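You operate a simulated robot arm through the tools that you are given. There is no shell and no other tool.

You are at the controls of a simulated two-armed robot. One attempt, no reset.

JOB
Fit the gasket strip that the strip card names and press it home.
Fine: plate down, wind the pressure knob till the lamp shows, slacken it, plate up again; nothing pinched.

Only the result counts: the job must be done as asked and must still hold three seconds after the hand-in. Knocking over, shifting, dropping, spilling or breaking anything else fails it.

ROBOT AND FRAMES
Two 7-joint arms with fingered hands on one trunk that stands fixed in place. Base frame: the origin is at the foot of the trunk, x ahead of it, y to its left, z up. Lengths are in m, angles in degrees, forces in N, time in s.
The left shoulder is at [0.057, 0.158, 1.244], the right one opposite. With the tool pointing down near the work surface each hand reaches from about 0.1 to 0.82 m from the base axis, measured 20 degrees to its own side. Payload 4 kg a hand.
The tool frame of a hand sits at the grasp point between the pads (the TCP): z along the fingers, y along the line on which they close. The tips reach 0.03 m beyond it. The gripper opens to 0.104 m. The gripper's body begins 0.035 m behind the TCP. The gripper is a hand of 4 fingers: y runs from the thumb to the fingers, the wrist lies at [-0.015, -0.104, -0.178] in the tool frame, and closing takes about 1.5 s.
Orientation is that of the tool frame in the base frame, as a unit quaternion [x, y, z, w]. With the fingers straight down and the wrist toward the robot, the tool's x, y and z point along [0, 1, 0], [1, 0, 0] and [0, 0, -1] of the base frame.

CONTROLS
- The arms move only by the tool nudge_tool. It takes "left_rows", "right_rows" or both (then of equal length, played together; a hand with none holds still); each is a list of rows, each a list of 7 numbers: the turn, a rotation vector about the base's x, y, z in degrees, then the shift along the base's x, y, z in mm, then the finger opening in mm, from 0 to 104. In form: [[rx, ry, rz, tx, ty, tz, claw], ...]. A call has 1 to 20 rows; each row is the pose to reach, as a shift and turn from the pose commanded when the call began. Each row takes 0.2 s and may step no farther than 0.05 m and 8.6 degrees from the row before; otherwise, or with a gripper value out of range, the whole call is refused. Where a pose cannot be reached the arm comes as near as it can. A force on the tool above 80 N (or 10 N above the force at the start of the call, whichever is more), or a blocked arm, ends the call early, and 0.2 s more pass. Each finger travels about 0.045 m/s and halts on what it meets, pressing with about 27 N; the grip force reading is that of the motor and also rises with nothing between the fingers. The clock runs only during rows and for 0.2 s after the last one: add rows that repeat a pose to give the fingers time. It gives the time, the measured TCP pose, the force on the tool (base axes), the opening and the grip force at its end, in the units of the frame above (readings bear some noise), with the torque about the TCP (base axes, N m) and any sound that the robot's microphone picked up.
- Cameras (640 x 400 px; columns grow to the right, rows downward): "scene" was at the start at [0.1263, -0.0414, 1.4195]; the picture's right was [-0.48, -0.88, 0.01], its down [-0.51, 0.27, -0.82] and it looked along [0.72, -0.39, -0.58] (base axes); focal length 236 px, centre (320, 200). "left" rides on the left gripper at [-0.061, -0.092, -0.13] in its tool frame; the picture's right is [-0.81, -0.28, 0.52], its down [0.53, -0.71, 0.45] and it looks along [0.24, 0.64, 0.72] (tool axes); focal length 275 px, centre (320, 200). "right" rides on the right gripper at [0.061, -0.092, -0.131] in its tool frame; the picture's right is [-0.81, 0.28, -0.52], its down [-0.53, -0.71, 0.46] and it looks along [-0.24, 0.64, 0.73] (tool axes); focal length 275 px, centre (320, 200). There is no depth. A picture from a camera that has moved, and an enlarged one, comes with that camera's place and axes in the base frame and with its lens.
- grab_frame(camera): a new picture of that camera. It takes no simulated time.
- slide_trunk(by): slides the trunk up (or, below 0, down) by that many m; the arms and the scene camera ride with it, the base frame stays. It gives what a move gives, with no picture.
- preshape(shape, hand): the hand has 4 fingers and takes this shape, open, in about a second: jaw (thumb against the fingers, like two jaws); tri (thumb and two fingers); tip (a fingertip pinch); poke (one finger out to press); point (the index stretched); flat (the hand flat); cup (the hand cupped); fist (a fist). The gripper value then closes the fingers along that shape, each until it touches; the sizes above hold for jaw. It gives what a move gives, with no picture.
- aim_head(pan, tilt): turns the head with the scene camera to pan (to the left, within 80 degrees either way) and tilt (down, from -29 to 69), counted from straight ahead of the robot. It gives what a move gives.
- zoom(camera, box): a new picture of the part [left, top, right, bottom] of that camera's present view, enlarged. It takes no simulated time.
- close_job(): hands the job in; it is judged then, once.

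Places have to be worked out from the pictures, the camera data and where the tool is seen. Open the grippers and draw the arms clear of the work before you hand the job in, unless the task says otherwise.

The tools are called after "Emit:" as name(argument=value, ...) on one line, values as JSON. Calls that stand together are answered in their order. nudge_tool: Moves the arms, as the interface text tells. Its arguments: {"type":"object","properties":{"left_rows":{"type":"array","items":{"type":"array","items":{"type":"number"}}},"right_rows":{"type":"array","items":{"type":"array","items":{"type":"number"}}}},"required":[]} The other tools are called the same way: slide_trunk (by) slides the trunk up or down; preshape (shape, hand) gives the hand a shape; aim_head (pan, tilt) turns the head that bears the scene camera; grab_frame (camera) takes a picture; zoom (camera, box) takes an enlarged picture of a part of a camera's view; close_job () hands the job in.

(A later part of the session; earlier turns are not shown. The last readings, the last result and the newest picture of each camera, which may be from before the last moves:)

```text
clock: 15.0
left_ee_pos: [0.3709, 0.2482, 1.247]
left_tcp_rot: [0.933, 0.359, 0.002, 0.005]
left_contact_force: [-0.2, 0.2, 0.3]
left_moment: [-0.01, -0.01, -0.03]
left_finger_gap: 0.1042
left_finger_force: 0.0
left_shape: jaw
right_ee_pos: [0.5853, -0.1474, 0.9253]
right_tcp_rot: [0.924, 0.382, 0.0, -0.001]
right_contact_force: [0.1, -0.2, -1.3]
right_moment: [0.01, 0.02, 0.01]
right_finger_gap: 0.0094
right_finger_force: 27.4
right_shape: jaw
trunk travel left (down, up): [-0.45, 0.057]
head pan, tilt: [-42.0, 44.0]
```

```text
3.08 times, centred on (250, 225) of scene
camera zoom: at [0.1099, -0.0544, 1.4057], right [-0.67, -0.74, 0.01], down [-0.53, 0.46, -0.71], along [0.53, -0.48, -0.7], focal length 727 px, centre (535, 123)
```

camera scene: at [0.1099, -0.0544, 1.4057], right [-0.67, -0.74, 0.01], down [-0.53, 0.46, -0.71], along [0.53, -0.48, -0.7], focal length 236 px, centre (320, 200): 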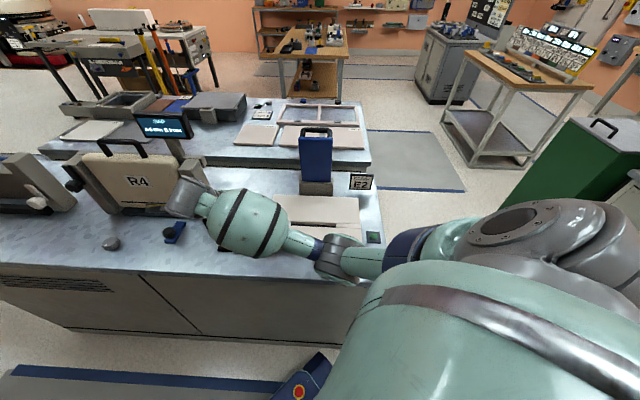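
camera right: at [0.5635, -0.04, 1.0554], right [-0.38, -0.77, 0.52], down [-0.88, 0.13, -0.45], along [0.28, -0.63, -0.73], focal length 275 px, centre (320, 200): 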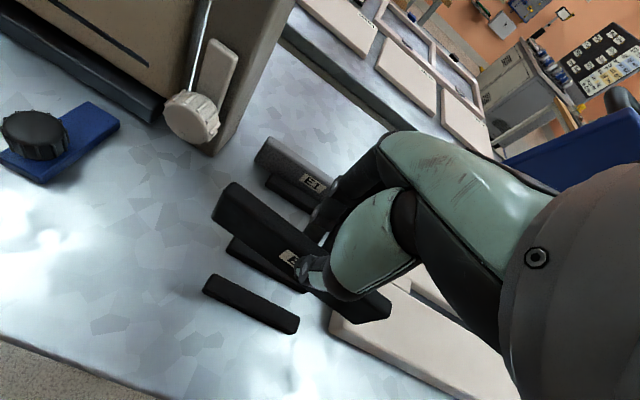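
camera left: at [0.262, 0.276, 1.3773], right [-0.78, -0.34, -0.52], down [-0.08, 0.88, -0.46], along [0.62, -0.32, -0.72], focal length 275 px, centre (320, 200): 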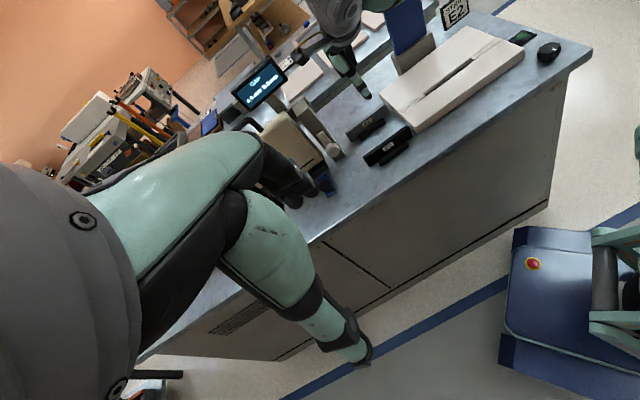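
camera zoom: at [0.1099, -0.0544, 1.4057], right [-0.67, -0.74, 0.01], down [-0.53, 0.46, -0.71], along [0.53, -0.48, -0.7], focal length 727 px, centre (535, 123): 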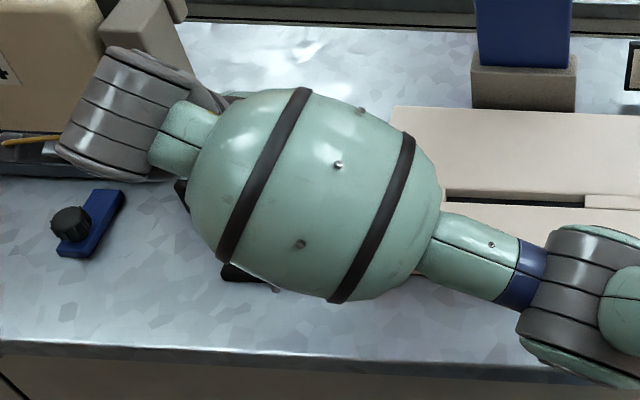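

Comparing both gripper views, the strip is level with bottom about 60 mm below the TCP (height about 44 mm, length about 136 mm) but has twisted roughly 6° in the grip about the vertical. I carry it over the slot at a safe height, turning the hand +6° to compensate, then measure against the slot.

Emit:
nudge_tool(right_rows=[[0, 0, 0, 0, 0, 10, 5], [0, 0, 0.7, -12, -24, 15, 5], [0, 0, 1.4, -24, -48, 15, 5], [0, 0, 2.1, -37, -72, 15, 5], [0, 0, 2.8, -50, -96, 15, 5], [0, 0, 3.5, -62, -120, 15, 5], [0, 0, 4.2, -75, -144, 15, 5], [0, 0, 5, -88, -169, 15, 5], [0, 0, 5.5, -100, -193, 15, 5], [0, 0, 6, -112, -217, 15, 5], [0, 0, 6, -112, -217, 15, 5]])

Emit:
grab_frame(camera="right")

Emit:
grab_frame(camera="scene")

Emit:
zoom(camera="left", box=[340, 0, 580, 150])

```text
clock: 17.4
left_ee_pos: [0.3716, 0.2495, 1.2473]
left_tcp_rot: [0.934, 0.358, 0.002, 0.005]
left_contact_force: [0.3, 0.0, 0.3]
left_moment: [-0.05, -0.01, -0.01]
left_finger_gap: 0.1037
left_finger_force: 0.0
left_shape: jaw
right_ee_pos: [0.4727, -0.3645, 0.9385]
right_tcp_rot: [0.903, 0.43, 0.001, -0.001]
right_contact_force: [0.3, -0.3, -0.8]
right_moment: [-0.02, 0.01, 0.0]
right_finger_gap: 0.0092
right_finger_force: 26.7
right_shape: jaw
trunk travel left (down, up): [-0.45, 0.057]
head pan, tilt: [-42.0, 44.0]
```

```text
taken
camera right: at [0.4386, -0.26, 1.0698], right [-0.3, -0.8, 0.52], down [-0.89, 0.04, -0.46], along [0.35, -0.59, -0.73], focal length 275 px, centre (320, 200)
```

right: 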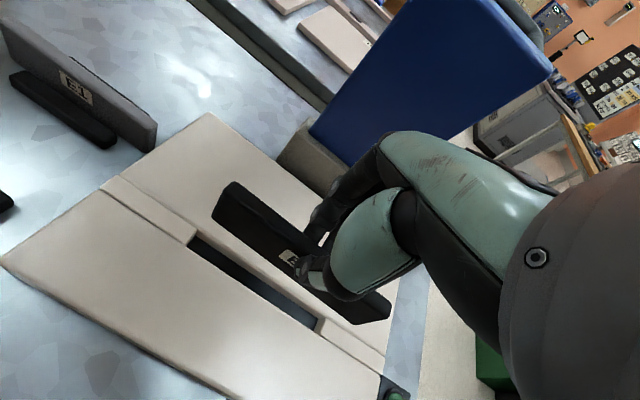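

```text
taken
camera scene: at [0.1098, -0.0539, 1.4057], right [-0.67, -0.74, 0.01], down [-0.53, 0.46, -0.71], along [0.53, -0.48, -0.7], focal length 236 px, centre (320, 200)
```

scene: 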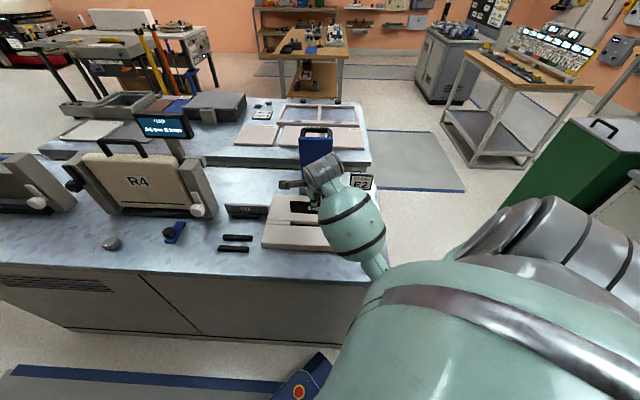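

```text
2.67 times, centred on (460, 75) of left
camera zoom: at [0.2633, 0.2774, 1.3767], right [-0.78, -0.34, -0.52], down [-0.08, 0.88, -0.46], along [0.62, -0.32, -0.72], focal length 734 px, centre (-53, 533)
```

zoom: 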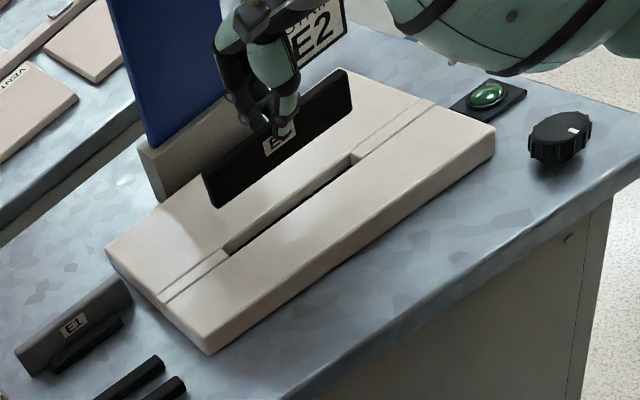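

The strip hovers over the bed and both slot and strip are visible in two cameras. I zoom in to measure their alignment.

Emit:
zoom(camera="right", box=[160, 170, 400, 350])

Emit:
zoom(camera="left", box=[405, 15, 515, 105])

Emit:
zoom(camera="scene", box=[250, 150, 390, 260])

```text
2.22 times, centred on (280, 260) of right
camera zoom: at [0.4386, -0.26, 1.0698], right [-0.3, -0.8, 0.52], down [-0.89, 0.04, -0.46], along [0.35, -0.59, -0.73], focal length 612 px, centre (409, 67)
```

zoom: 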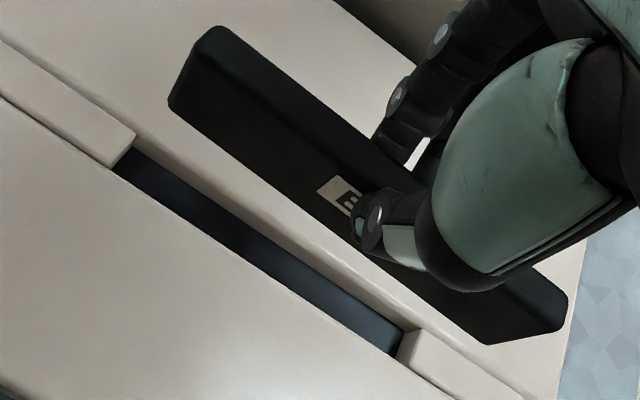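

```text
4.44 times, centred on (460, 60) of left
camera zoom: at [0.2633, 0.2774, 1.3767], right [-0.78, -0.34, -0.52], down [-0.08, 0.88, -0.46], along [0.62, -0.32, -0.72], focal length 1224 px, centre (-302, 822)
```

zoom: 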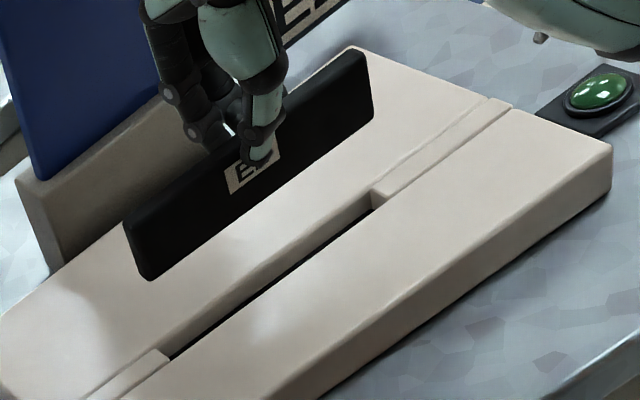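

```text
3.64 times, centred on (320, 205) of scene
camera zoom: at [0.1098, -0.0539, 1.4057], right [-0.67, -0.74, 0.01], down [-0.53, 0.46, -0.71], along [0.53, -0.48, -0.7], focal length 859 px, centre (320, 182)
```

zoom: 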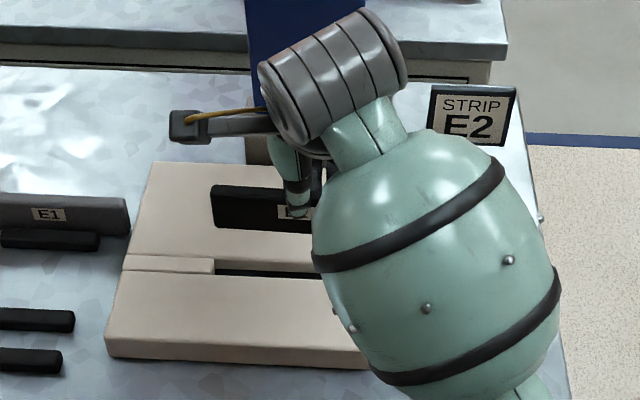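

I zoom further on the slot's ends to judge its width and depth against the strip's thickness.

Emit:
zoom(camera="right", box=[180, 220, 260, 270])

Emit:
zoom(camera="right", box=[280, 290, 360, 340])

Emit:
zoom(camera="left", box=[425, 65, 489, 105])

Emit:
zoom(camera="right", box=[200, 170, 280, 220])

```text
8.00 times, centred on (220, 245) of right
camera zoom: at [0.4386, -0.26, 1.0698], right [-0.3, -0.8, 0.52], down [-0.89, 0.04, -0.46], along [0.35, -0.59, -0.73], focal length 2202 px, centre (1120, -160)
```

zoom: 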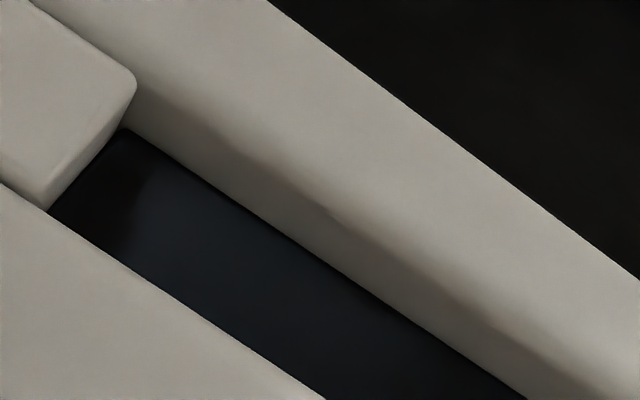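

```text
8.00 times, centred on (320, 315) of right
camera zoom: at [0.4386, -0.26, 1.0698], right [-0.3, -0.8, 0.52], down [-0.89, 0.04, -0.46], along [0.35, -0.59, -0.73], focal length 2202 px, centre (320, -720)
```

zoom: 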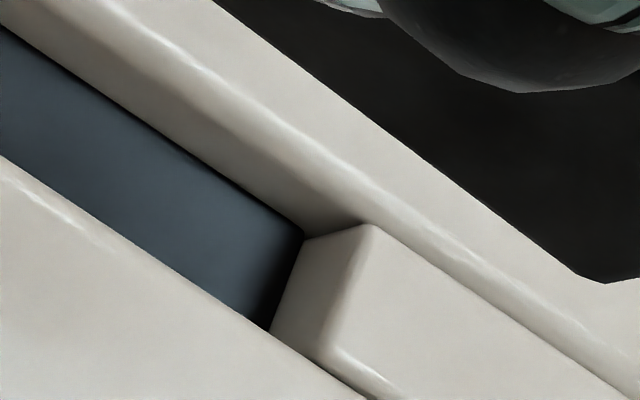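

```text
10.00 times, centred on (457, 85) of left
camera zoom: at [0.2633, 0.2774, 1.3767], right [-0.78, -0.34, -0.52], down [-0.08, 0.88, -0.46], along [0.62, -0.32, -0.72], focal length 2753 px, centre (-1050, 1350)
```

zoom: 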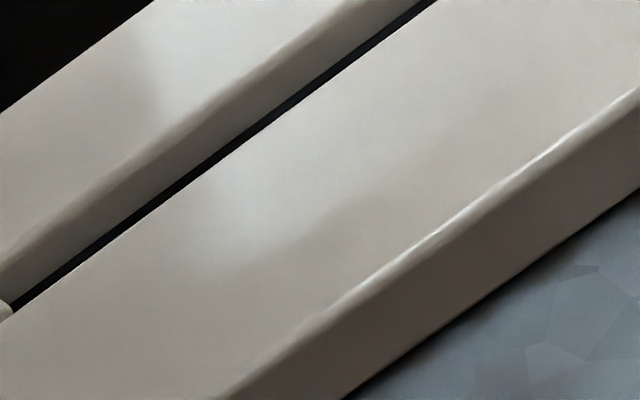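

```text
8.00 times, centred on (240, 195) of right
camera zoom: at [0.4386, -0.26, 1.0698], right [-0.3, -0.8, 0.52], down [-0.89, 0.04, -0.46], along [0.35, -0.59, -0.73], focal length 2202 px, centre (960, 240)
```

zoom: 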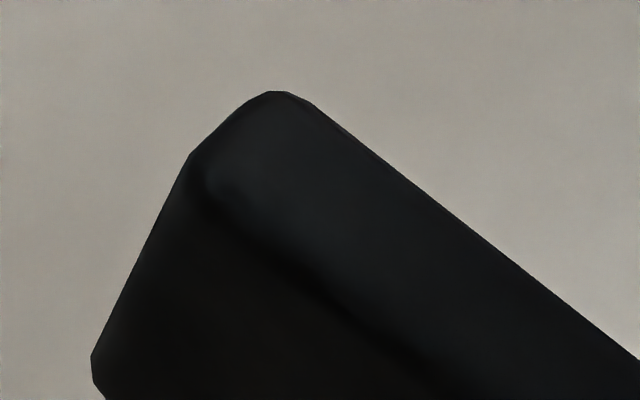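

Measured in the same view, the slot is about 149 x 17 mm and 15 mm deep, with its centre a few mm toward the left of the strip, and the strip needs about 2.3° more turn. I apply (+2, +2) mm and +2.3° and lower to about 20 mm above the bed, then re-check.

Emit:
nudge_tool(right_rows=[[0, 0, 0.8, 1, 1, -7, 5], [0, 0, 1.6, 2, 2, -15, 5], [0, 0, 2.3, 2, 2, -25, 5], [0, 0, 2.3, 2, 2, -35, 5], [0, 0, 2.3, 2, 2, -35, 5]])

Emit:
zoom(camera="right", box=[160, 150, 400, 330])

Emit:
zoom(camera="left", box=[405, 15, 515, 105])

```text
clock: 18.6
left_ee_pos: [0.3719, 0.2493, 1.2469]
left_tcp_rot: [0.933, 0.359, 0.002, 0.005]
left_contact_force: [-0.4, -0.5, -0.1]
left_moment: [-0.02, 0.01, -0.02]
left_finger_gap: 0.104
left_finger_force: 0.0
left_shape: jaw
right_ee_pos: [0.475, -0.3629, 0.9037]
right_tcp_rot: [0.895, 0.447, 0.001, -0.002]
right_contact_force: [-0.5, 0.1, -1.4]
right_moment: [0.04, 0.01, 0.0]
right_finger_gap: 0.009
right_finger_force: 27.1
right_shape: jaw
trunk travel left (down, up): [-0.45, 0.057]
head pan, tilt: [-42.0, 44.0]
```

```text
2.22 times, centred on (280, 240) of right
camera zoom: at [0.4375, -0.2593, 1.0352], right [-0.26, -0.81, 0.52], down [-0.89, 0.0, -0.45], along [0.37, -0.58, -0.73], focal length 612 px, centre (409, 111)
```

zoom: 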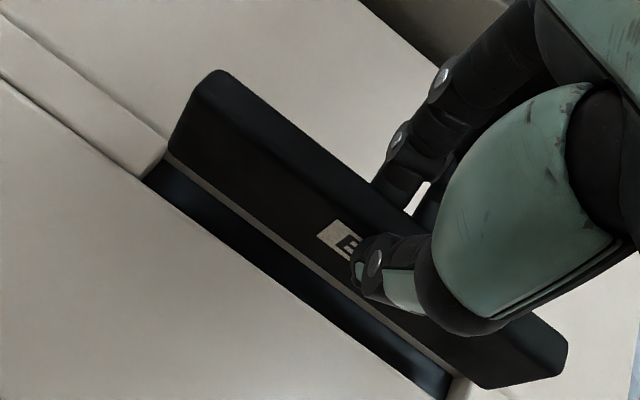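

```text
4.44 times, centred on (460, 60) of left
camera zoom: at [0.2631, 0.2771, 1.3768], right [-0.78, -0.34, -0.52], down [-0.08, 0.88, -0.46], along [0.62, -0.32, -0.72], focal length 1224 px, centre (-302, 822)
```

zoom: 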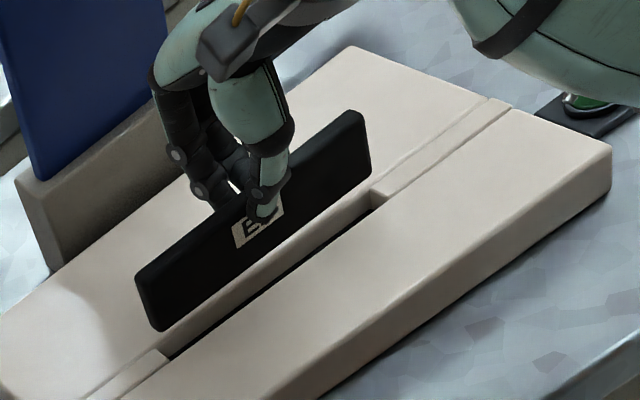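

Now the strip's lower edge runs parallel to the slot and sits centred within a millimetre or so in my best (right-camera) measure. I lower in small steps, watching the force.

Emit:
nudge_tool(right_rows=[[0, 0, 0, 0, 0, -7, 5], [0, 0, 0, 0, 0, -14, 5], [0, 0, 0, 0, 0, -20, 5], [0, 0, 0, 0, 0, -20, 5]])

Emit:
zoom(camera="right", box=[160, 150, 400, 330])

Emit:
zoom(camera="left", box=[405, 15, 515, 105])

```text
clock: 19.6
left_ee_pos: [0.3694, 0.25, 1.2485]
left_tcp_rot: [0.933, 0.359, 0.003, 0.007]
left_contact_force: [0.4, 0.1, -1.1]
left_moment: [0.01, -0.01, 0.01]
left_finger_gap: 0.1039
left_finger_force: 0.0
left_shape: jaw
right_ee_pos: [0.474, -0.3624, 0.8883]
right_tcp_rot: [0.894, 0.448, 0.003, 0.001]
right_contact_force: [-4.4, 1.4, 21.4]
right_moment: [0.02, 0.08, 0.02]
right_finger_gap: 0.0099
right_finger_force: 27.4
right_shape: jaw
trunk travel left (down, up): [-0.45, 0.057]
head pan, tilt: [-42.0, 44.0]
```

```text
2.22 times, centred on (280, 240) of right
camera zoom: at [0.4367, -0.2591, 1.0183], right [-0.27, -0.81, 0.52], down [-0.89, 0.0, -0.46], along [0.38, -0.58, -0.72], focal length 612 px, centre (409, 111)
```

zoom: 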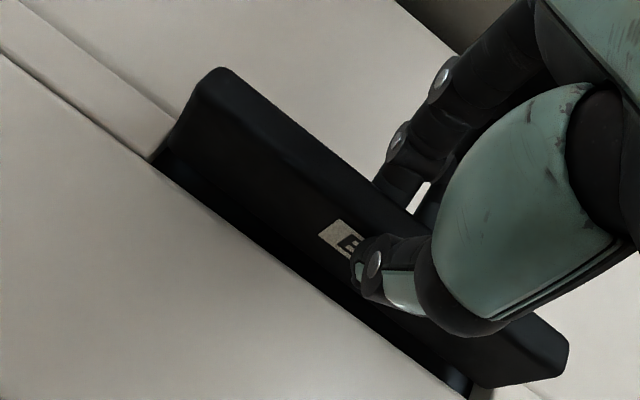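

```text
4.44 times, centred on (460, 60) of left
camera zoom: at [0.2611, 0.2785, 1.3771], right [-0.78, -0.34, -0.52], down [-0.08, 0.88, -0.46], along [0.62, -0.32, -0.72], focal length 1224 px, centre (-302, 822)
```

zoom: 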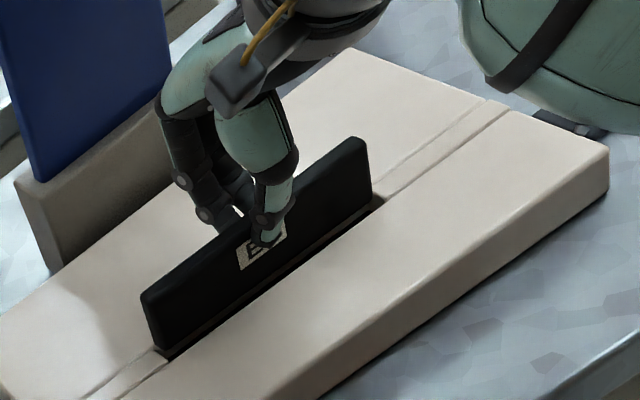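

Contact: 21 N upward at TCP z 0.888, with a small push toward the front, so the strip may be touching the slot's rear edge. I stop and zoom to see.

Emit:
zoom(camera="right", box=[205, 190, 285, 240])

Emit:
zoom(camera="right", box=[310, 280, 390, 330])

Emit:
zoom(camera="left", box=[420, 70, 468, 100])

Emit:
zoom(camera="left", box=[460, 40, 508, 70])

```text
8.00 times, centred on (245, 215) of right
camera zoom: at [0.4367, -0.2591, 1.0183], right [-0.27, -0.81, 0.52], down [-0.89, 0.0, -0.46], along [0.38, -0.58, -0.72], focal length 2202 px, centre (920, 80)
```

zoom: 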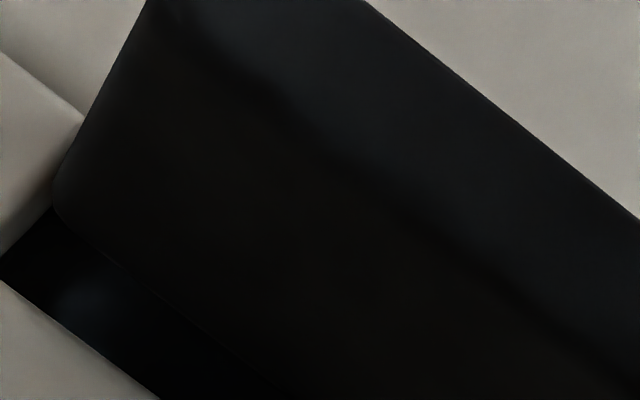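

```text
8.00 times, centred on (350, 305) of right
camera zoom: at [0.4367, -0.2591, 1.0183], right [-0.27, -0.81, 0.52], down [-0.89, 0.0, -0.46], along [0.38, -0.58, -0.72], focal length 2202 px, centre (80, -640)
```

zoom: 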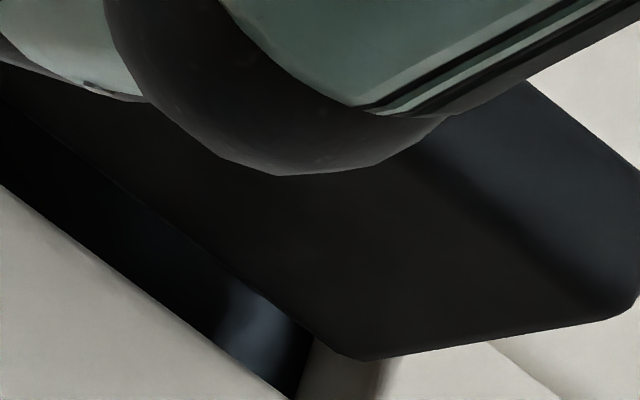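

```text
13.33 times, centred on (444, 85) of left
camera zoom: at [0.2611, 0.2785, 1.3771], right [-0.78, -0.34, -0.52], down [-0.08, 0.88, -0.46], along [0.62, -0.32, -0.72], focal length 3670 px, centre (-1333, 1733)
```

zoom: 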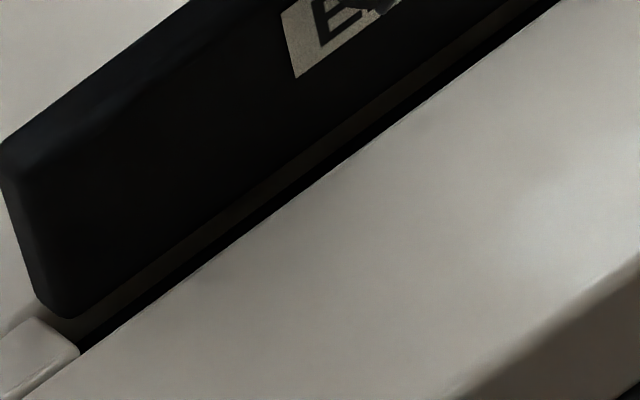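

```text
13.33 times, centred on (484, 55) of left
camera zoom: at [0.2611, 0.2785, 1.3771], right [-0.78, -0.34, -0.52], down [-0.08, 0.88, -0.46], along [0.62, -0.32, -0.72], focal length 3670 px, centre (-1867, 2133)
```

zoom: 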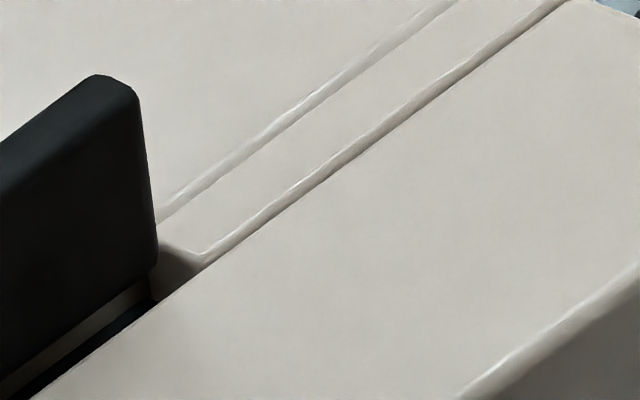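

The strip's rear lower edge is evenly sitting on the slot's rear lip (the force acts about 8 mm behind the TCP, centred lengthwise), so it must come forward some 5 mm. I lift 8 mm, shift it toward the front, and look again.

Emit:
nudge_tool(right_rows=[[0, 0, 0, 0, 0, 7, 5], [0, 0, 0, -1.4, 2.1, 10, 5], [0, 0, 0, -2.8, 4.2, 10, 5], [0, 0, 0, -2.8, 4.2, 10, 5]])

Emit:
zoom(camera="right", box=[160, 150, 400, 330])

Emit:
zoom(camera="left", box=[420, 70, 468, 100])

Emit:
zoom(camera="left", box=[460, 40, 508, 70])

```text
clock: 20.6
left_ee_pos: [0.3726, 0.2497, 1.2473]
left_tcp_rot: [0.933, 0.359, 0.002, 0.005]
left_contact_force: [-1.0, 0.2, -0.6]
left_moment: [0.02, 0.0, 0.03]
left_finger_gap: 0.1039
left_finger_force: 0.1
left_shape: jaw
right_ee_pos: [0.4721, -0.3586, 0.8941]
right_tcp_rot: [0.894, 0.448, -0.001, -0.002]
right_contact_force: [0.1, 0.4, -0.2]
right_moment: [0.01, -0.01, 0.03]
right_finger_gap: 0.0095
right_finger_force: 26.9
right_shape: jaw
trunk travel left (down, up): [-0.45, 0.057]
head pan, tilt: [-42.0, 44.0]
```

```text
2.22 times, centred on (280, 240) of right
camera zoom: at [0.4356, -0.2563, 1.0252], right [-0.26, -0.82, 0.52], down [-0.89, 0.0, -0.45], along [0.37, -0.58, -0.73], focal length 612 px, centre (409, 111)
```

zoom: 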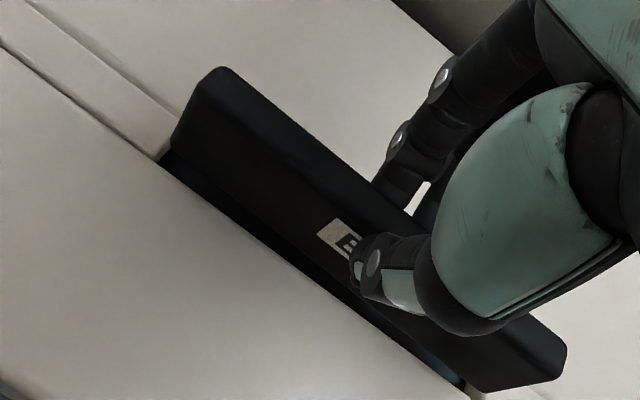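

```text
13.33 times, centred on (444, 85) of left
camera zoom: at [0.2637, 0.2767, 1.3768], right [-0.78, -0.34, -0.52], down [-0.08, 0.88, -0.46], along [0.62, -0.32, -0.72], focal length 3670 px, centre (-1333, 1733)
```

zoom: 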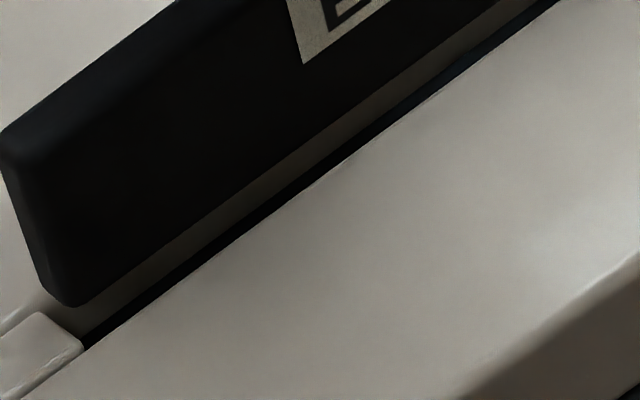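

```text
13.33 times, centred on (484, 55) of left
camera zoom: at [0.2637, 0.2767, 1.3768], right [-0.78, -0.34, -0.52], down [-0.08, 0.88, -0.46], along [0.62, -0.32, -0.72], focal length 3670 px, centre (-1867, 2133)
```

zoom: 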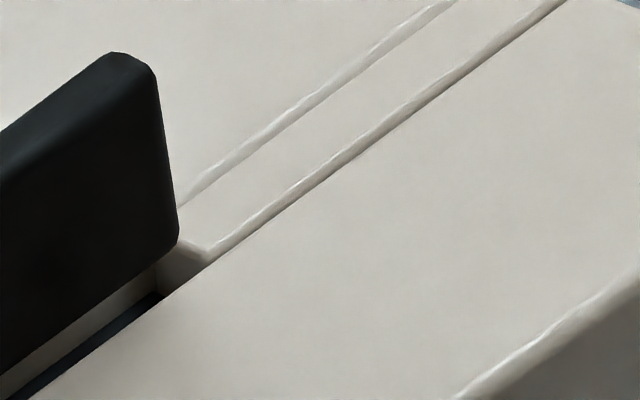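

Free of contact again. By the right camera it is now centred front to back; by the left one it should come a touch further forward, so I add 1 mm forward and lower gently again.

Emit:
nudge_tool(right_rows=[[0, 0, 0, -0.7, 0.7, -3, 5], [0, 0, 0, -0.7, 0.7, -6, 5], [0, 0, 0, -0.7, 0.7, -9, 5], [0, 0, 0, -0.7, 0.7, -11, 5], [0, 0, 0, -0.7, 0.7, -11, 5]])

Emit:
zoom(camera="right", box=[160, 150, 400, 330])

Emit:
zoom(camera="left", box=[405, 15, 515, 105])

```text
clock: 21.8
left_ee_pos: [0.3701, 0.2489, 1.248]
left_tcp_rot: [0.934, 0.358, 0.002, 0.005]
left_contact_force: [0.0, 0.0, 0.5]
left_moment: [-0.01, 0.01, 0.01]
left_finger_gap: 0.104
left_finger_force: 0.0
left_shape: jaw
right_ee_pos: [0.471, -0.3587, 0.8877]
right_tcp_rot: [0.894, 0.448, 0.003, 0.003]
right_contact_force: [1.3, -3.6, 21.7]
right_moment: [-0.09, -0.02, 0.06]
right_finger_gap: 0.0099
right_finger_force: 26.9
right_shape: jaw
trunk travel left (down, up): [-0.45, 0.057]
head pan, tilt: [-42.0, 44.0]
```

```text
2.22 times, centred on (280, 240) of right
camera zoom: at [0.4326, -0.255, 1.0183], right [-0.27, -0.81, 0.52], down [-0.89, 0.0, -0.46], along [0.38, -0.58, -0.72], focal length 612 px, centre (409, 111)
```

zoom: 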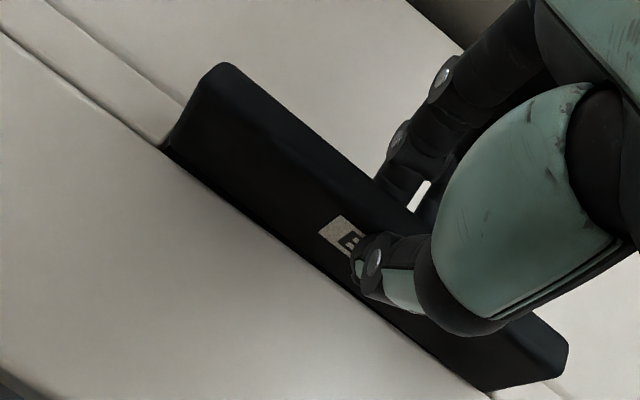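

```text
4.44 times, centred on (460, 60) of left
camera zoom: at [0.261, 0.2781, 1.3772], right [-0.78, -0.34, -0.52], down [-0.08, 0.88, -0.46], along [0.62, -0.32, -0.72], focal length 1224 px, centre (-302, 822)
```

zoom: 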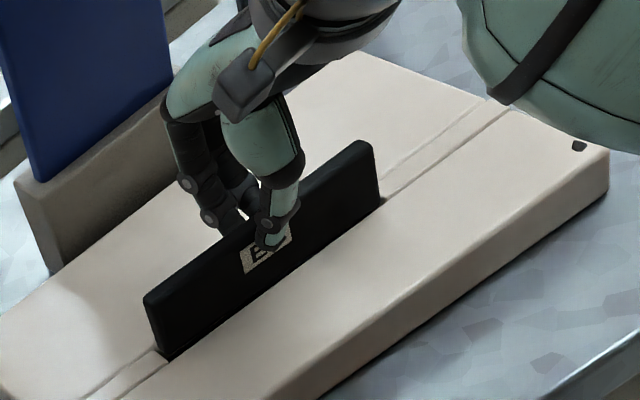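

Contact again at the same height (TCP z 0.8877), now with a slight rearward push. I zoom in to see where it touches.

Emit:
zoom(camera="left", box=[420, 70, 468, 100])

Emit:
zoom(camera="left", box=[460, 40, 508, 70])

Emit:
zoom(camera="right", box=[205, 180, 285, 230])

Emit:
zoom(camera="right", box=[310, 280, 390, 330])

```text
13.33 times, centred on (444, 85) of left
camera zoom: at [0.261, 0.2781, 1.3772], right [-0.78, -0.34, -0.52], down [-0.08, 0.88, -0.46], along [0.62, -0.32, -0.72], focal length 3670 px, centre (-1333, 1733)
```

zoom: 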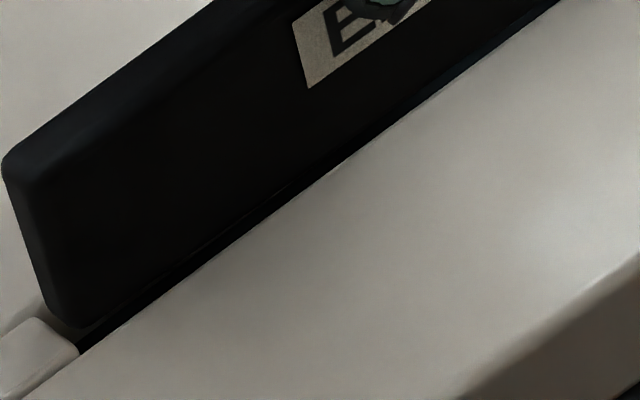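

```text
13.33 times, centred on (484, 55) of left
camera zoom: at [0.261, 0.2781, 1.3772], right [-0.78, -0.34, -0.52], down [-0.08, 0.88, -0.46], along [0.62, -0.32, -0.72], focal length 3670 px, centre (-1867, 2133)
```

zoom: 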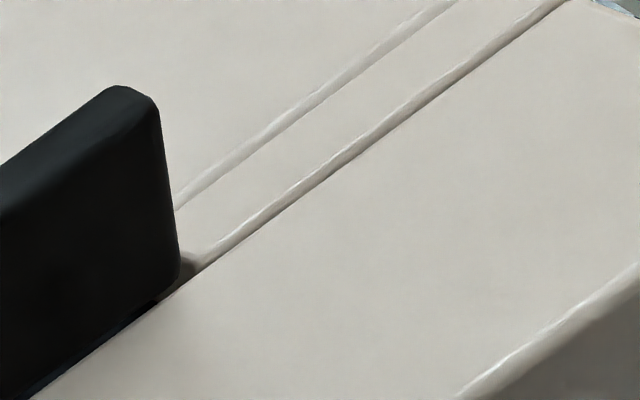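

```text
8.00 times, centred on (245, 205) of right
camera zoom: at [0.4326, -0.255, 1.0183], right [-0.27, -0.81, 0.52], down [-0.89, 0.0, -0.46], along [0.38, -0.58, -0.72], focal length 2202 px, centre (920, 160)
```

zoom: 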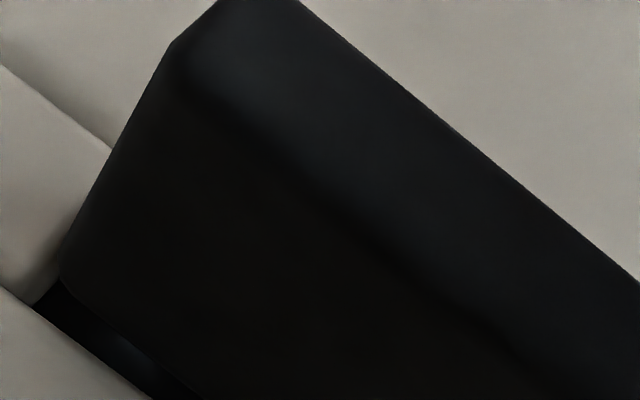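

```text
8.00 times, centred on (350, 305) of right
camera zoom: at [0.4326, -0.255, 1.0183], right [-0.27, -0.81, 0.52], down [-0.89, 0.0, -0.46], along [0.38, -0.58, -0.72], focal length 2202 px, centre (80, -640)
```

zoom: 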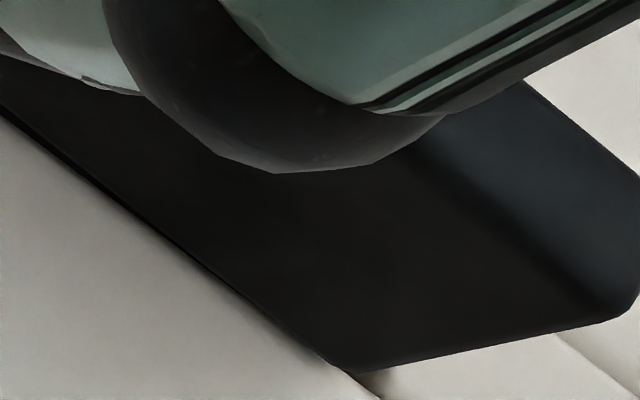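

The right camera shows the front lip is met only at the right end while there is a gap of about 4 mm at the left: the strip is still yawed about 1.5-2°. I lift, turn +1.8°, and look again.

Emit:
nudge_tool(right_rows=[[0, 0, 0, 0, 0, 7, 5], [0, 0, 0.9, 0, 0, 11, 5], [0, 0, 1.8, 0, 0, 11, 5], [0, 0, 1.8, 0, 0, 11, 5]])

Emit:
zoom(camera="right", box=[205, 180, 285, 230])

Emit:
zoom(camera="right", box=[310, 280, 390, 330])

Emit:
zoom(camera="left", box=[405, 15, 515, 105])

Emit:
zoom(camera="right", box=[160, 150, 400, 330])

```text
clock: 22.8
left_ee_pos: [0.3724, 0.2491, 1.2466]
left_tcp_rot: [0.933, 0.359, 0.002, 0.005]
left_contact_force: [-0.4, -0.2, -0.5]
left_moment: [0.0, 0.02, -0.02]
left_finger_gap: 0.104
left_finger_force: 0.1
left_shape: jaw
right_ee_pos: [0.4717, -0.3574, 0.8936]
right_tcp_rot: [0.887, 0.463, -0.001, -0.002]
right_contact_force: [-0.2, 0.6, -0.5]
right_moment: [0.02, -0.02, 0.02]
right_finger_gap: 0.0099
right_finger_force: 26.5
right_shape: jaw
trunk travel left (down, up): [-0.45, 0.057]
head pan, tilt: [-42.0, 44.0]
```

```text
8.00 times, centred on (245, 205) of right
camera zoom: at [0.4312, -0.2561, 1.0257], right [-0.24, -0.82, 0.52], down [-0.89, -0.03, -0.45], along [0.39, -0.57, -0.73], focal length 2202 px, centre (920, 160)
```

zoom: 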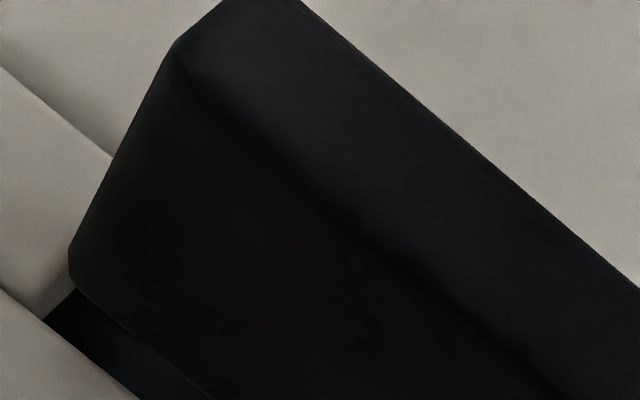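

```text
8.00 times, centred on (350, 305) of right
camera zoom: at [0.4312, -0.2561, 1.0257], right [-0.24, -0.82, 0.52], down [-0.89, -0.03, -0.45], along [0.39, -0.57, -0.73], focal length 2202 px, centre (80, -640)
```

zoom: 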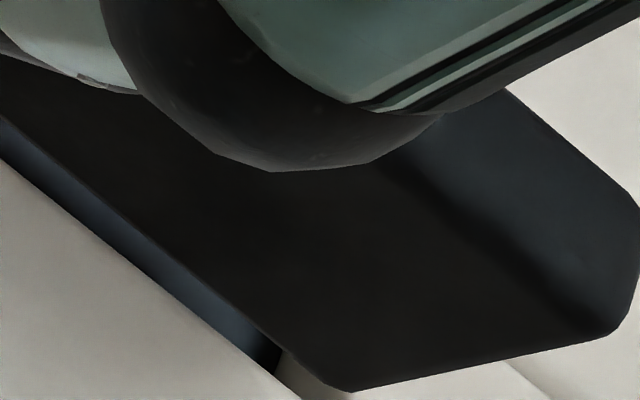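

```text
4.44 times, centred on (460, 60) of left
camera zoom: at [0.2634, 0.2768, 1.3768], right [-0.78, -0.34, -0.52], down [-0.08, 0.88, -0.46], along [0.62, -0.32, -0.72], focal length 1224 px, centre (-302, 822)
```

zoom: 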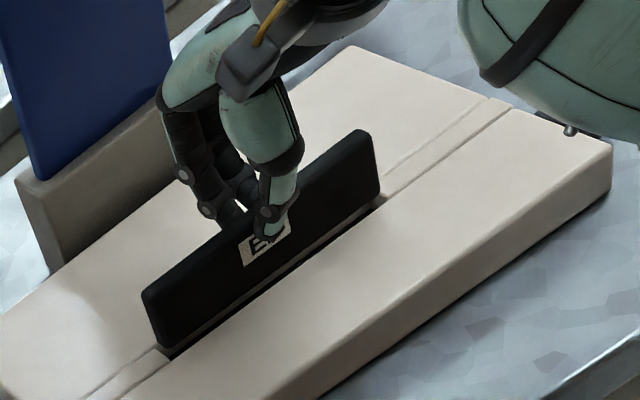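

```text
2.22 times, centred on (280, 240) of right
camera zoom: at [0.4312, -0.2561, 1.0257], right [-0.24, -0.82, 0.52], down [-0.89, -0.03, -0.45], along [0.39, -0.57, -0.73], focal length 612 px, centre (409, 111)
```

zoom: 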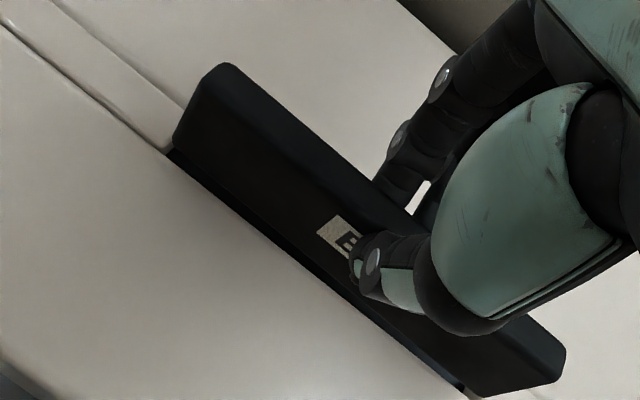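

Combining both cameras, the yaw is now right but the strip's right end hangs about 5 mm low (about 2°). I level it by tilting the hand, compensate the sideways shift, and re-check.

Emit:
nudge_tool(right_rows=[[-0.8, 0.8, 0, 0.9, 0.9, 1, 5], [-1.5, 1.5, 0, 1.8, 1.8, 1, 5], [-1.5, 1.5, 0, 1.8, 1.8, 1, 5]])

Emit:
zoom(camera="right", box=[205, 180, 285, 230])

Emit:
zoom(camera="right", box=[310, 280, 390, 330])

Emit:
zoom(camera="left", box=[420, 70, 468, 100])

Emit:
zoom(camera="left", box=[460, 40, 508, 70])

```text
clock: 23.6
left_ee_pos: [0.371, 0.2489, 1.2472]
left_tcp_rot: [0.934, 0.358, 0.002, 0.004]
left_contact_force: [0.5, 0.2, 0.4]
left_moment: [-0.01, 0.01, -0.01]
left_finger_gap: 0.1041
left_finger_force: 0.1
left_shape: jaw
right_ee_pos: [0.4727, -0.3561, 0.8963]
right_tcp_rot: [0.887, 0.462, -0.018, 0.004]
right_contact_force: [-0.9, -0.4, -0.3]
right_moment: [0.0, -0.02, 0.0]
right_finger_gap: 0.01
right_finger_force: 27.1
right_shape: jaw
trunk travel left (down, up): [-0.45, 0.057]
head pan, tilt: [-42.0, 44.0]
```

```text
8.00 times, centred on (245, 205) of right
camera zoom: at [0.4358, -0.2508, 1.0257], right [-0.22, -0.81, 0.54], down [-0.9, -0.04, -0.43], along [0.37, -0.59, -0.72], focal length 2202 px, centre (920, 160)
```

zoom: 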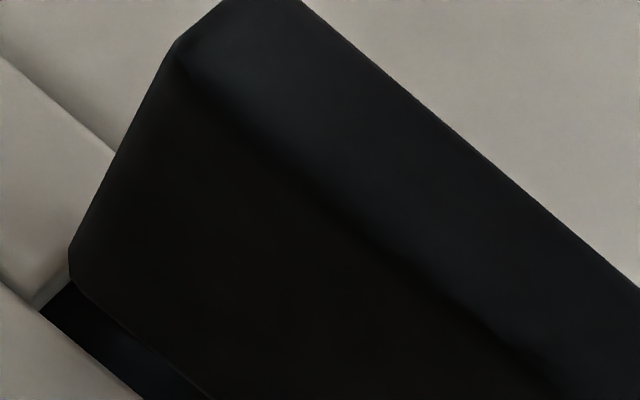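

```text
8.00 times, centred on (350, 305) of right
camera zoom: at [0.4358, -0.2508, 1.0257], right [-0.22, -0.81, 0.54], down [-0.9, -0.04, -0.43], along [0.37, -0.59, -0.72], focal length 2202 px, centre (80, -640)
```

zoom: 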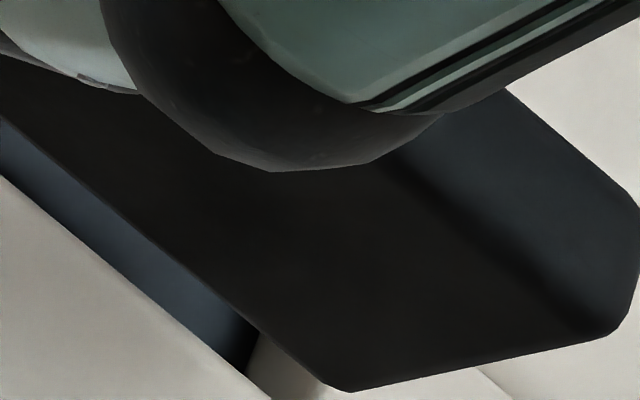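

```text
13.33 times, centred on (444, 85) of left
camera zoom: at [0.2628, 0.2771, 1.3769], right [-0.78, -0.34, -0.52], down [-0.08, 0.88, -0.46], along [0.62, -0.32, -0.72], focal length 3670 px, centre (-1333, 1733)
```

zoom: 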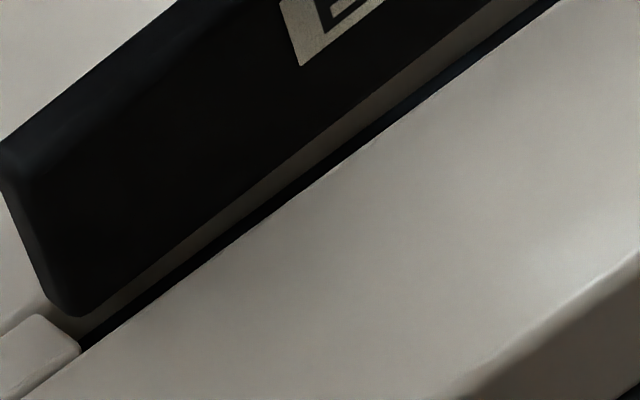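

```text
13.33 times, centred on (484, 55) of left
camera zoom: at [0.2628, 0.2771, 1.3769], right [-0.78, -0.34, -0.52], down [-0.08, 0.88, -0.46], along [0.62, -0.32, -0.72], focal length 3670 px, centre (-1867, 2133)
```

zoom: 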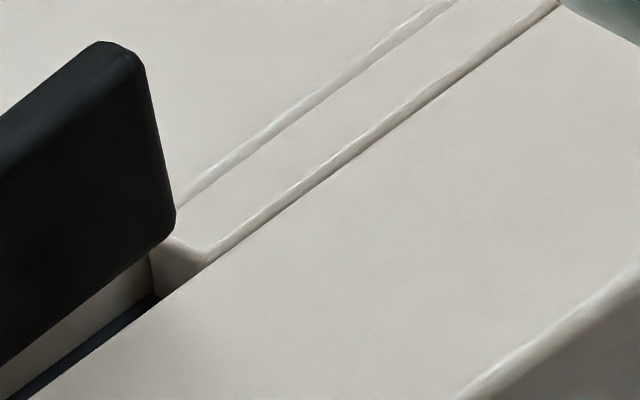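

With tilt fixed, both cameras agree best with the bed top at z 0.826, which means the strip now sits about 3 mm too far forward and slightly left. I shift it (+1.0, -3.2) mm and lower gently.

Emit:
nudge_tool(right_rows=[[0, 0, 0, 1, -3.2, 0, 5], [0, 0, 0, 1, -3.2, -4, 5], [0, 0, 0, 1, -3.2, -8, 5], [0, 0, 0, 1, -3.2, -11, 5], [0, 0, 0, 1, -3.2, -13, 5], [0, 0, 0, 1, -3.2, -13, 5]])

Emit:
zoom(camera="left", box=[405, 15, 515, 105])

Emit:
zoom(camera="right", box=[160, 150, 400, 330])

```text
clock: 25.0
left_ee_pos: [0.3714, 0.2486, 1.2475]
left_tcp_rot: [0.934, 0.358, 0.002, 0.005]
left_contact_force: [-0.3, 0.0, -0.1]
left_moment: [0.02, -0.02, 0.0]
left_finger_gap: 0.1041
left_finger_force: 0.0
left_shape: jaw
right_ee_pos: [0.4723, -0.3598, 0.8827]
right_tcp_rot: [0.887, 0.461, -0.017, 0.004]
right_contact_force: [1.3, -0.1, -0.2]
right_moment: [0.02, -0.03, 0.0]
right_finger_gap: 0.0102
right_finger_force: 26.7
right_shape: jaw
trunk travel left (down, up): [-0.45, 0.057]
head pan, tilt: [-42.0, 44.0]
```

```text
4.44 times, centred on (460, 60) of left
camera zoom: at [0.2631, 0.277, 1.3768], right [-0.78, -0.34, -0.52], down [-0.08, 0.88, -0.46], along [0.62, -0.32, -0.72], focal length 1224 px, centre (-302, 822)
```

zoom: 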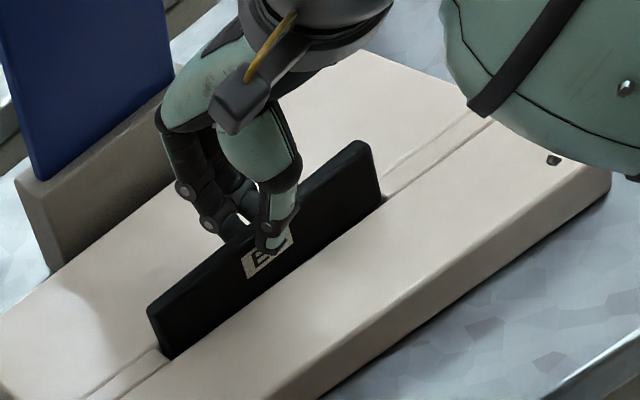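

```text
2.22 times, centred on (280, 240) of right
camera zoom: at [0.4364, -0.2549, 1.0125], right [-0.22, -0.81, 0.54], down [-0.9, -0.04, -0.43], along [0.37, -0.59, -0.72], focal length 612 px, centre (409, 111)
```

zoom: 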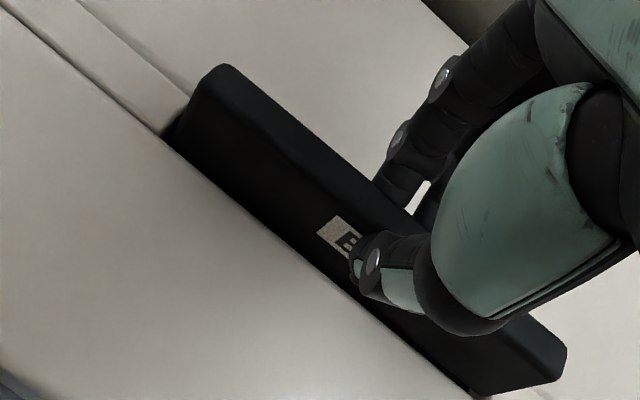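

No contact at z 0.8827, 6 mm lower than before: the strip has entered the slot. I keep lowering in small steps until it touches the floor.

Emit:
nudge_tool(right_rows=[[0, 0, 0, 0, 0, -3, 5], [0, 0, 0, 0, 0, -6, 5], [0, 0, 0, 0, 0, -8, 5], [0, 0, 0, 0, 0, -8, 5]])

Emit:
zoom(camera="left", box=[405, 15, 515, 105])

Emit:
zoom(camera="right", box=[160, 150, 400, 330])

```text
clock: 26.0
left_ee_pos: [0.3716, 0.2494, 1.2477]
left_tcp_rot: [0.934, 0.358, 0.001, 0.005]
left_contact_force: [-0.6, 0.2, -0.8]
left_moment: [-0.02, 0.01, -0.01]
left_finger_gap: 0.1042
left_finger_force: 0.1
left_shape: jaw
right_ee_pos: [0.4739, -0.3605, 0.8751]
right_tcp_rot: [0.887, 0.462, -0.018, 0.005]
right_contact_force: [-2.2, -2.5, 2.6]
right_moment: [-0.01, -0.01, 0.02]
right_finger_gap: 0.01
right_finger_force: 27.1
right_shape: jaw
trunk travel left (down, up): [-0.45, 0.057]
head pan, tilt: [-42.0, 44.0]
```

```text
4.44 times, centred on (460, 60) of left
camera zoom: at [0.2623, 0.2769, 1.377], right [-0.78, -0.34, -0.52], down [-0.08, 0.88, -0.46], along [0.62, -0.32, -0.72], focal length 1224 px, centre (-302, 822)
```

zoom: 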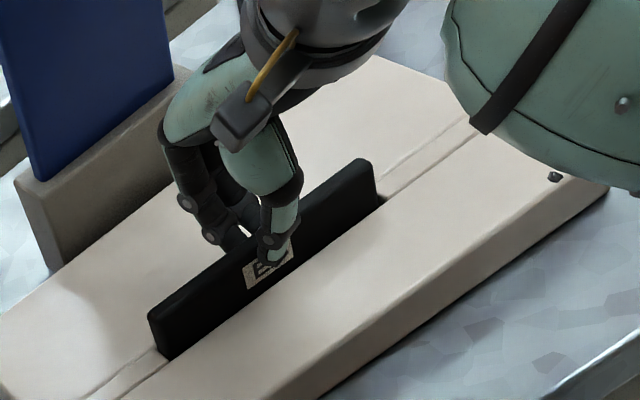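

```text
2.22 times, centred on (280, 240) of right
camera zoom: at [0.4367, -0.2548, 1.0042], right [-0.23, -0.81, 0.54], down [-0.9, -0.04, -0.43], along [0.37, -0.59, -0.72], focal length 612 px, centre (409, 111)
```

zoom: 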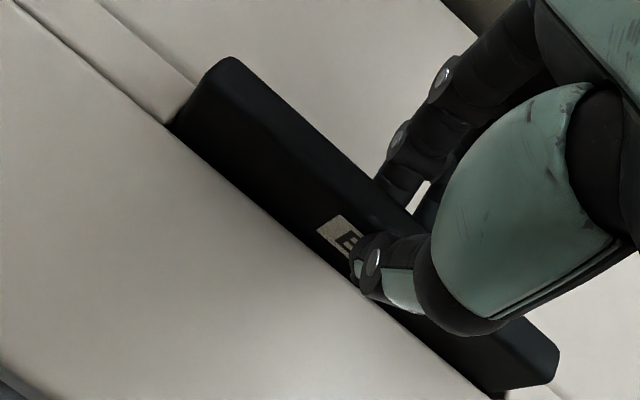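

It is going in; a small side force suggests the left end rubs the cap, so I shift 1.4 mm toward the right end and lower further.

Emit:
nudge_tool(right_rows=[[0, 0, 0, -1, -1, 0, 5], [0, 0, 0, -1, -1, -3, 5], [0, 0, 0, -1, -1, -5, 5], [0, 0, 0, -1, -1, -5, 5]])

Emit:
zoom(camera="left", box=[405, 15, 515, 105])

Emit:
zoom(camera="right", box=[160, 150, 400, 330])

```text
clock: 27.0
left_ee_pos: [0.3699, 0.2513, 1.247]
left_tcp_rot: [0.934, 0.358, 0.003, 0.007]
left_contact_force: [-0.1, 0.3, -0.2]
left_moment: [0.0, -0.01, -0.01]
left_finger_gap: 0.1043
left_finger_force: 0.2
left_shape: jaw
right_ee_pos: [0.4736, -0.3598, 0.8738]
right_tcp_rot: [0.887, 0.462, -0.015, 0.008]
right_contact_force: [4.1, -1.3, 24.4]
right_moment: [-0.01, -0.14, 0.09]
right_finger_gap: 0.0105
right_finger_force: 26.9
right_shape: jaw
trunk travel left (down, up): [-0.45, 0.057]
head pan, tilt: [-42.0, 44.0]
```

```text
4.44 times, centred on (460, 60) of left
camera zoom: at [0.2611, 0.2788, 1.377], right [-0.78, -0.34, -0.52], down [-0.08, 0.88, -0.46], along [0.62, -0.32, -0.72], focal length 1224 px, centre (-302, 822)
```

zoom: 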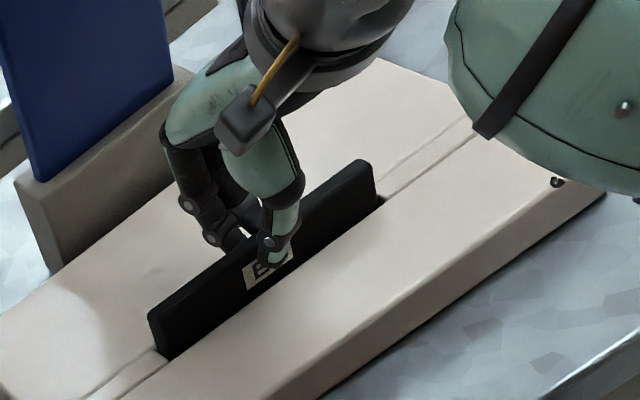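

```text
2.22 times, centred on (280, 240) of right
camera zoom: at [0.435, -0.2546, 1.0023], right [-0.23, -0.81, 0.54], down [-0.9, -0.04, -0.44], along [0.38, -0.59, -0.72], focal length 612 px, centre (409, 111)
```

zoom: 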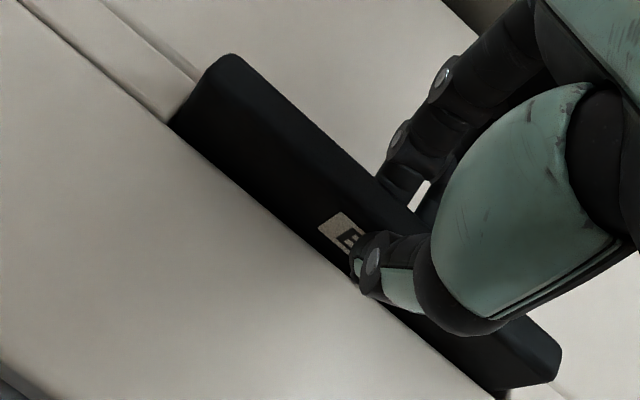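

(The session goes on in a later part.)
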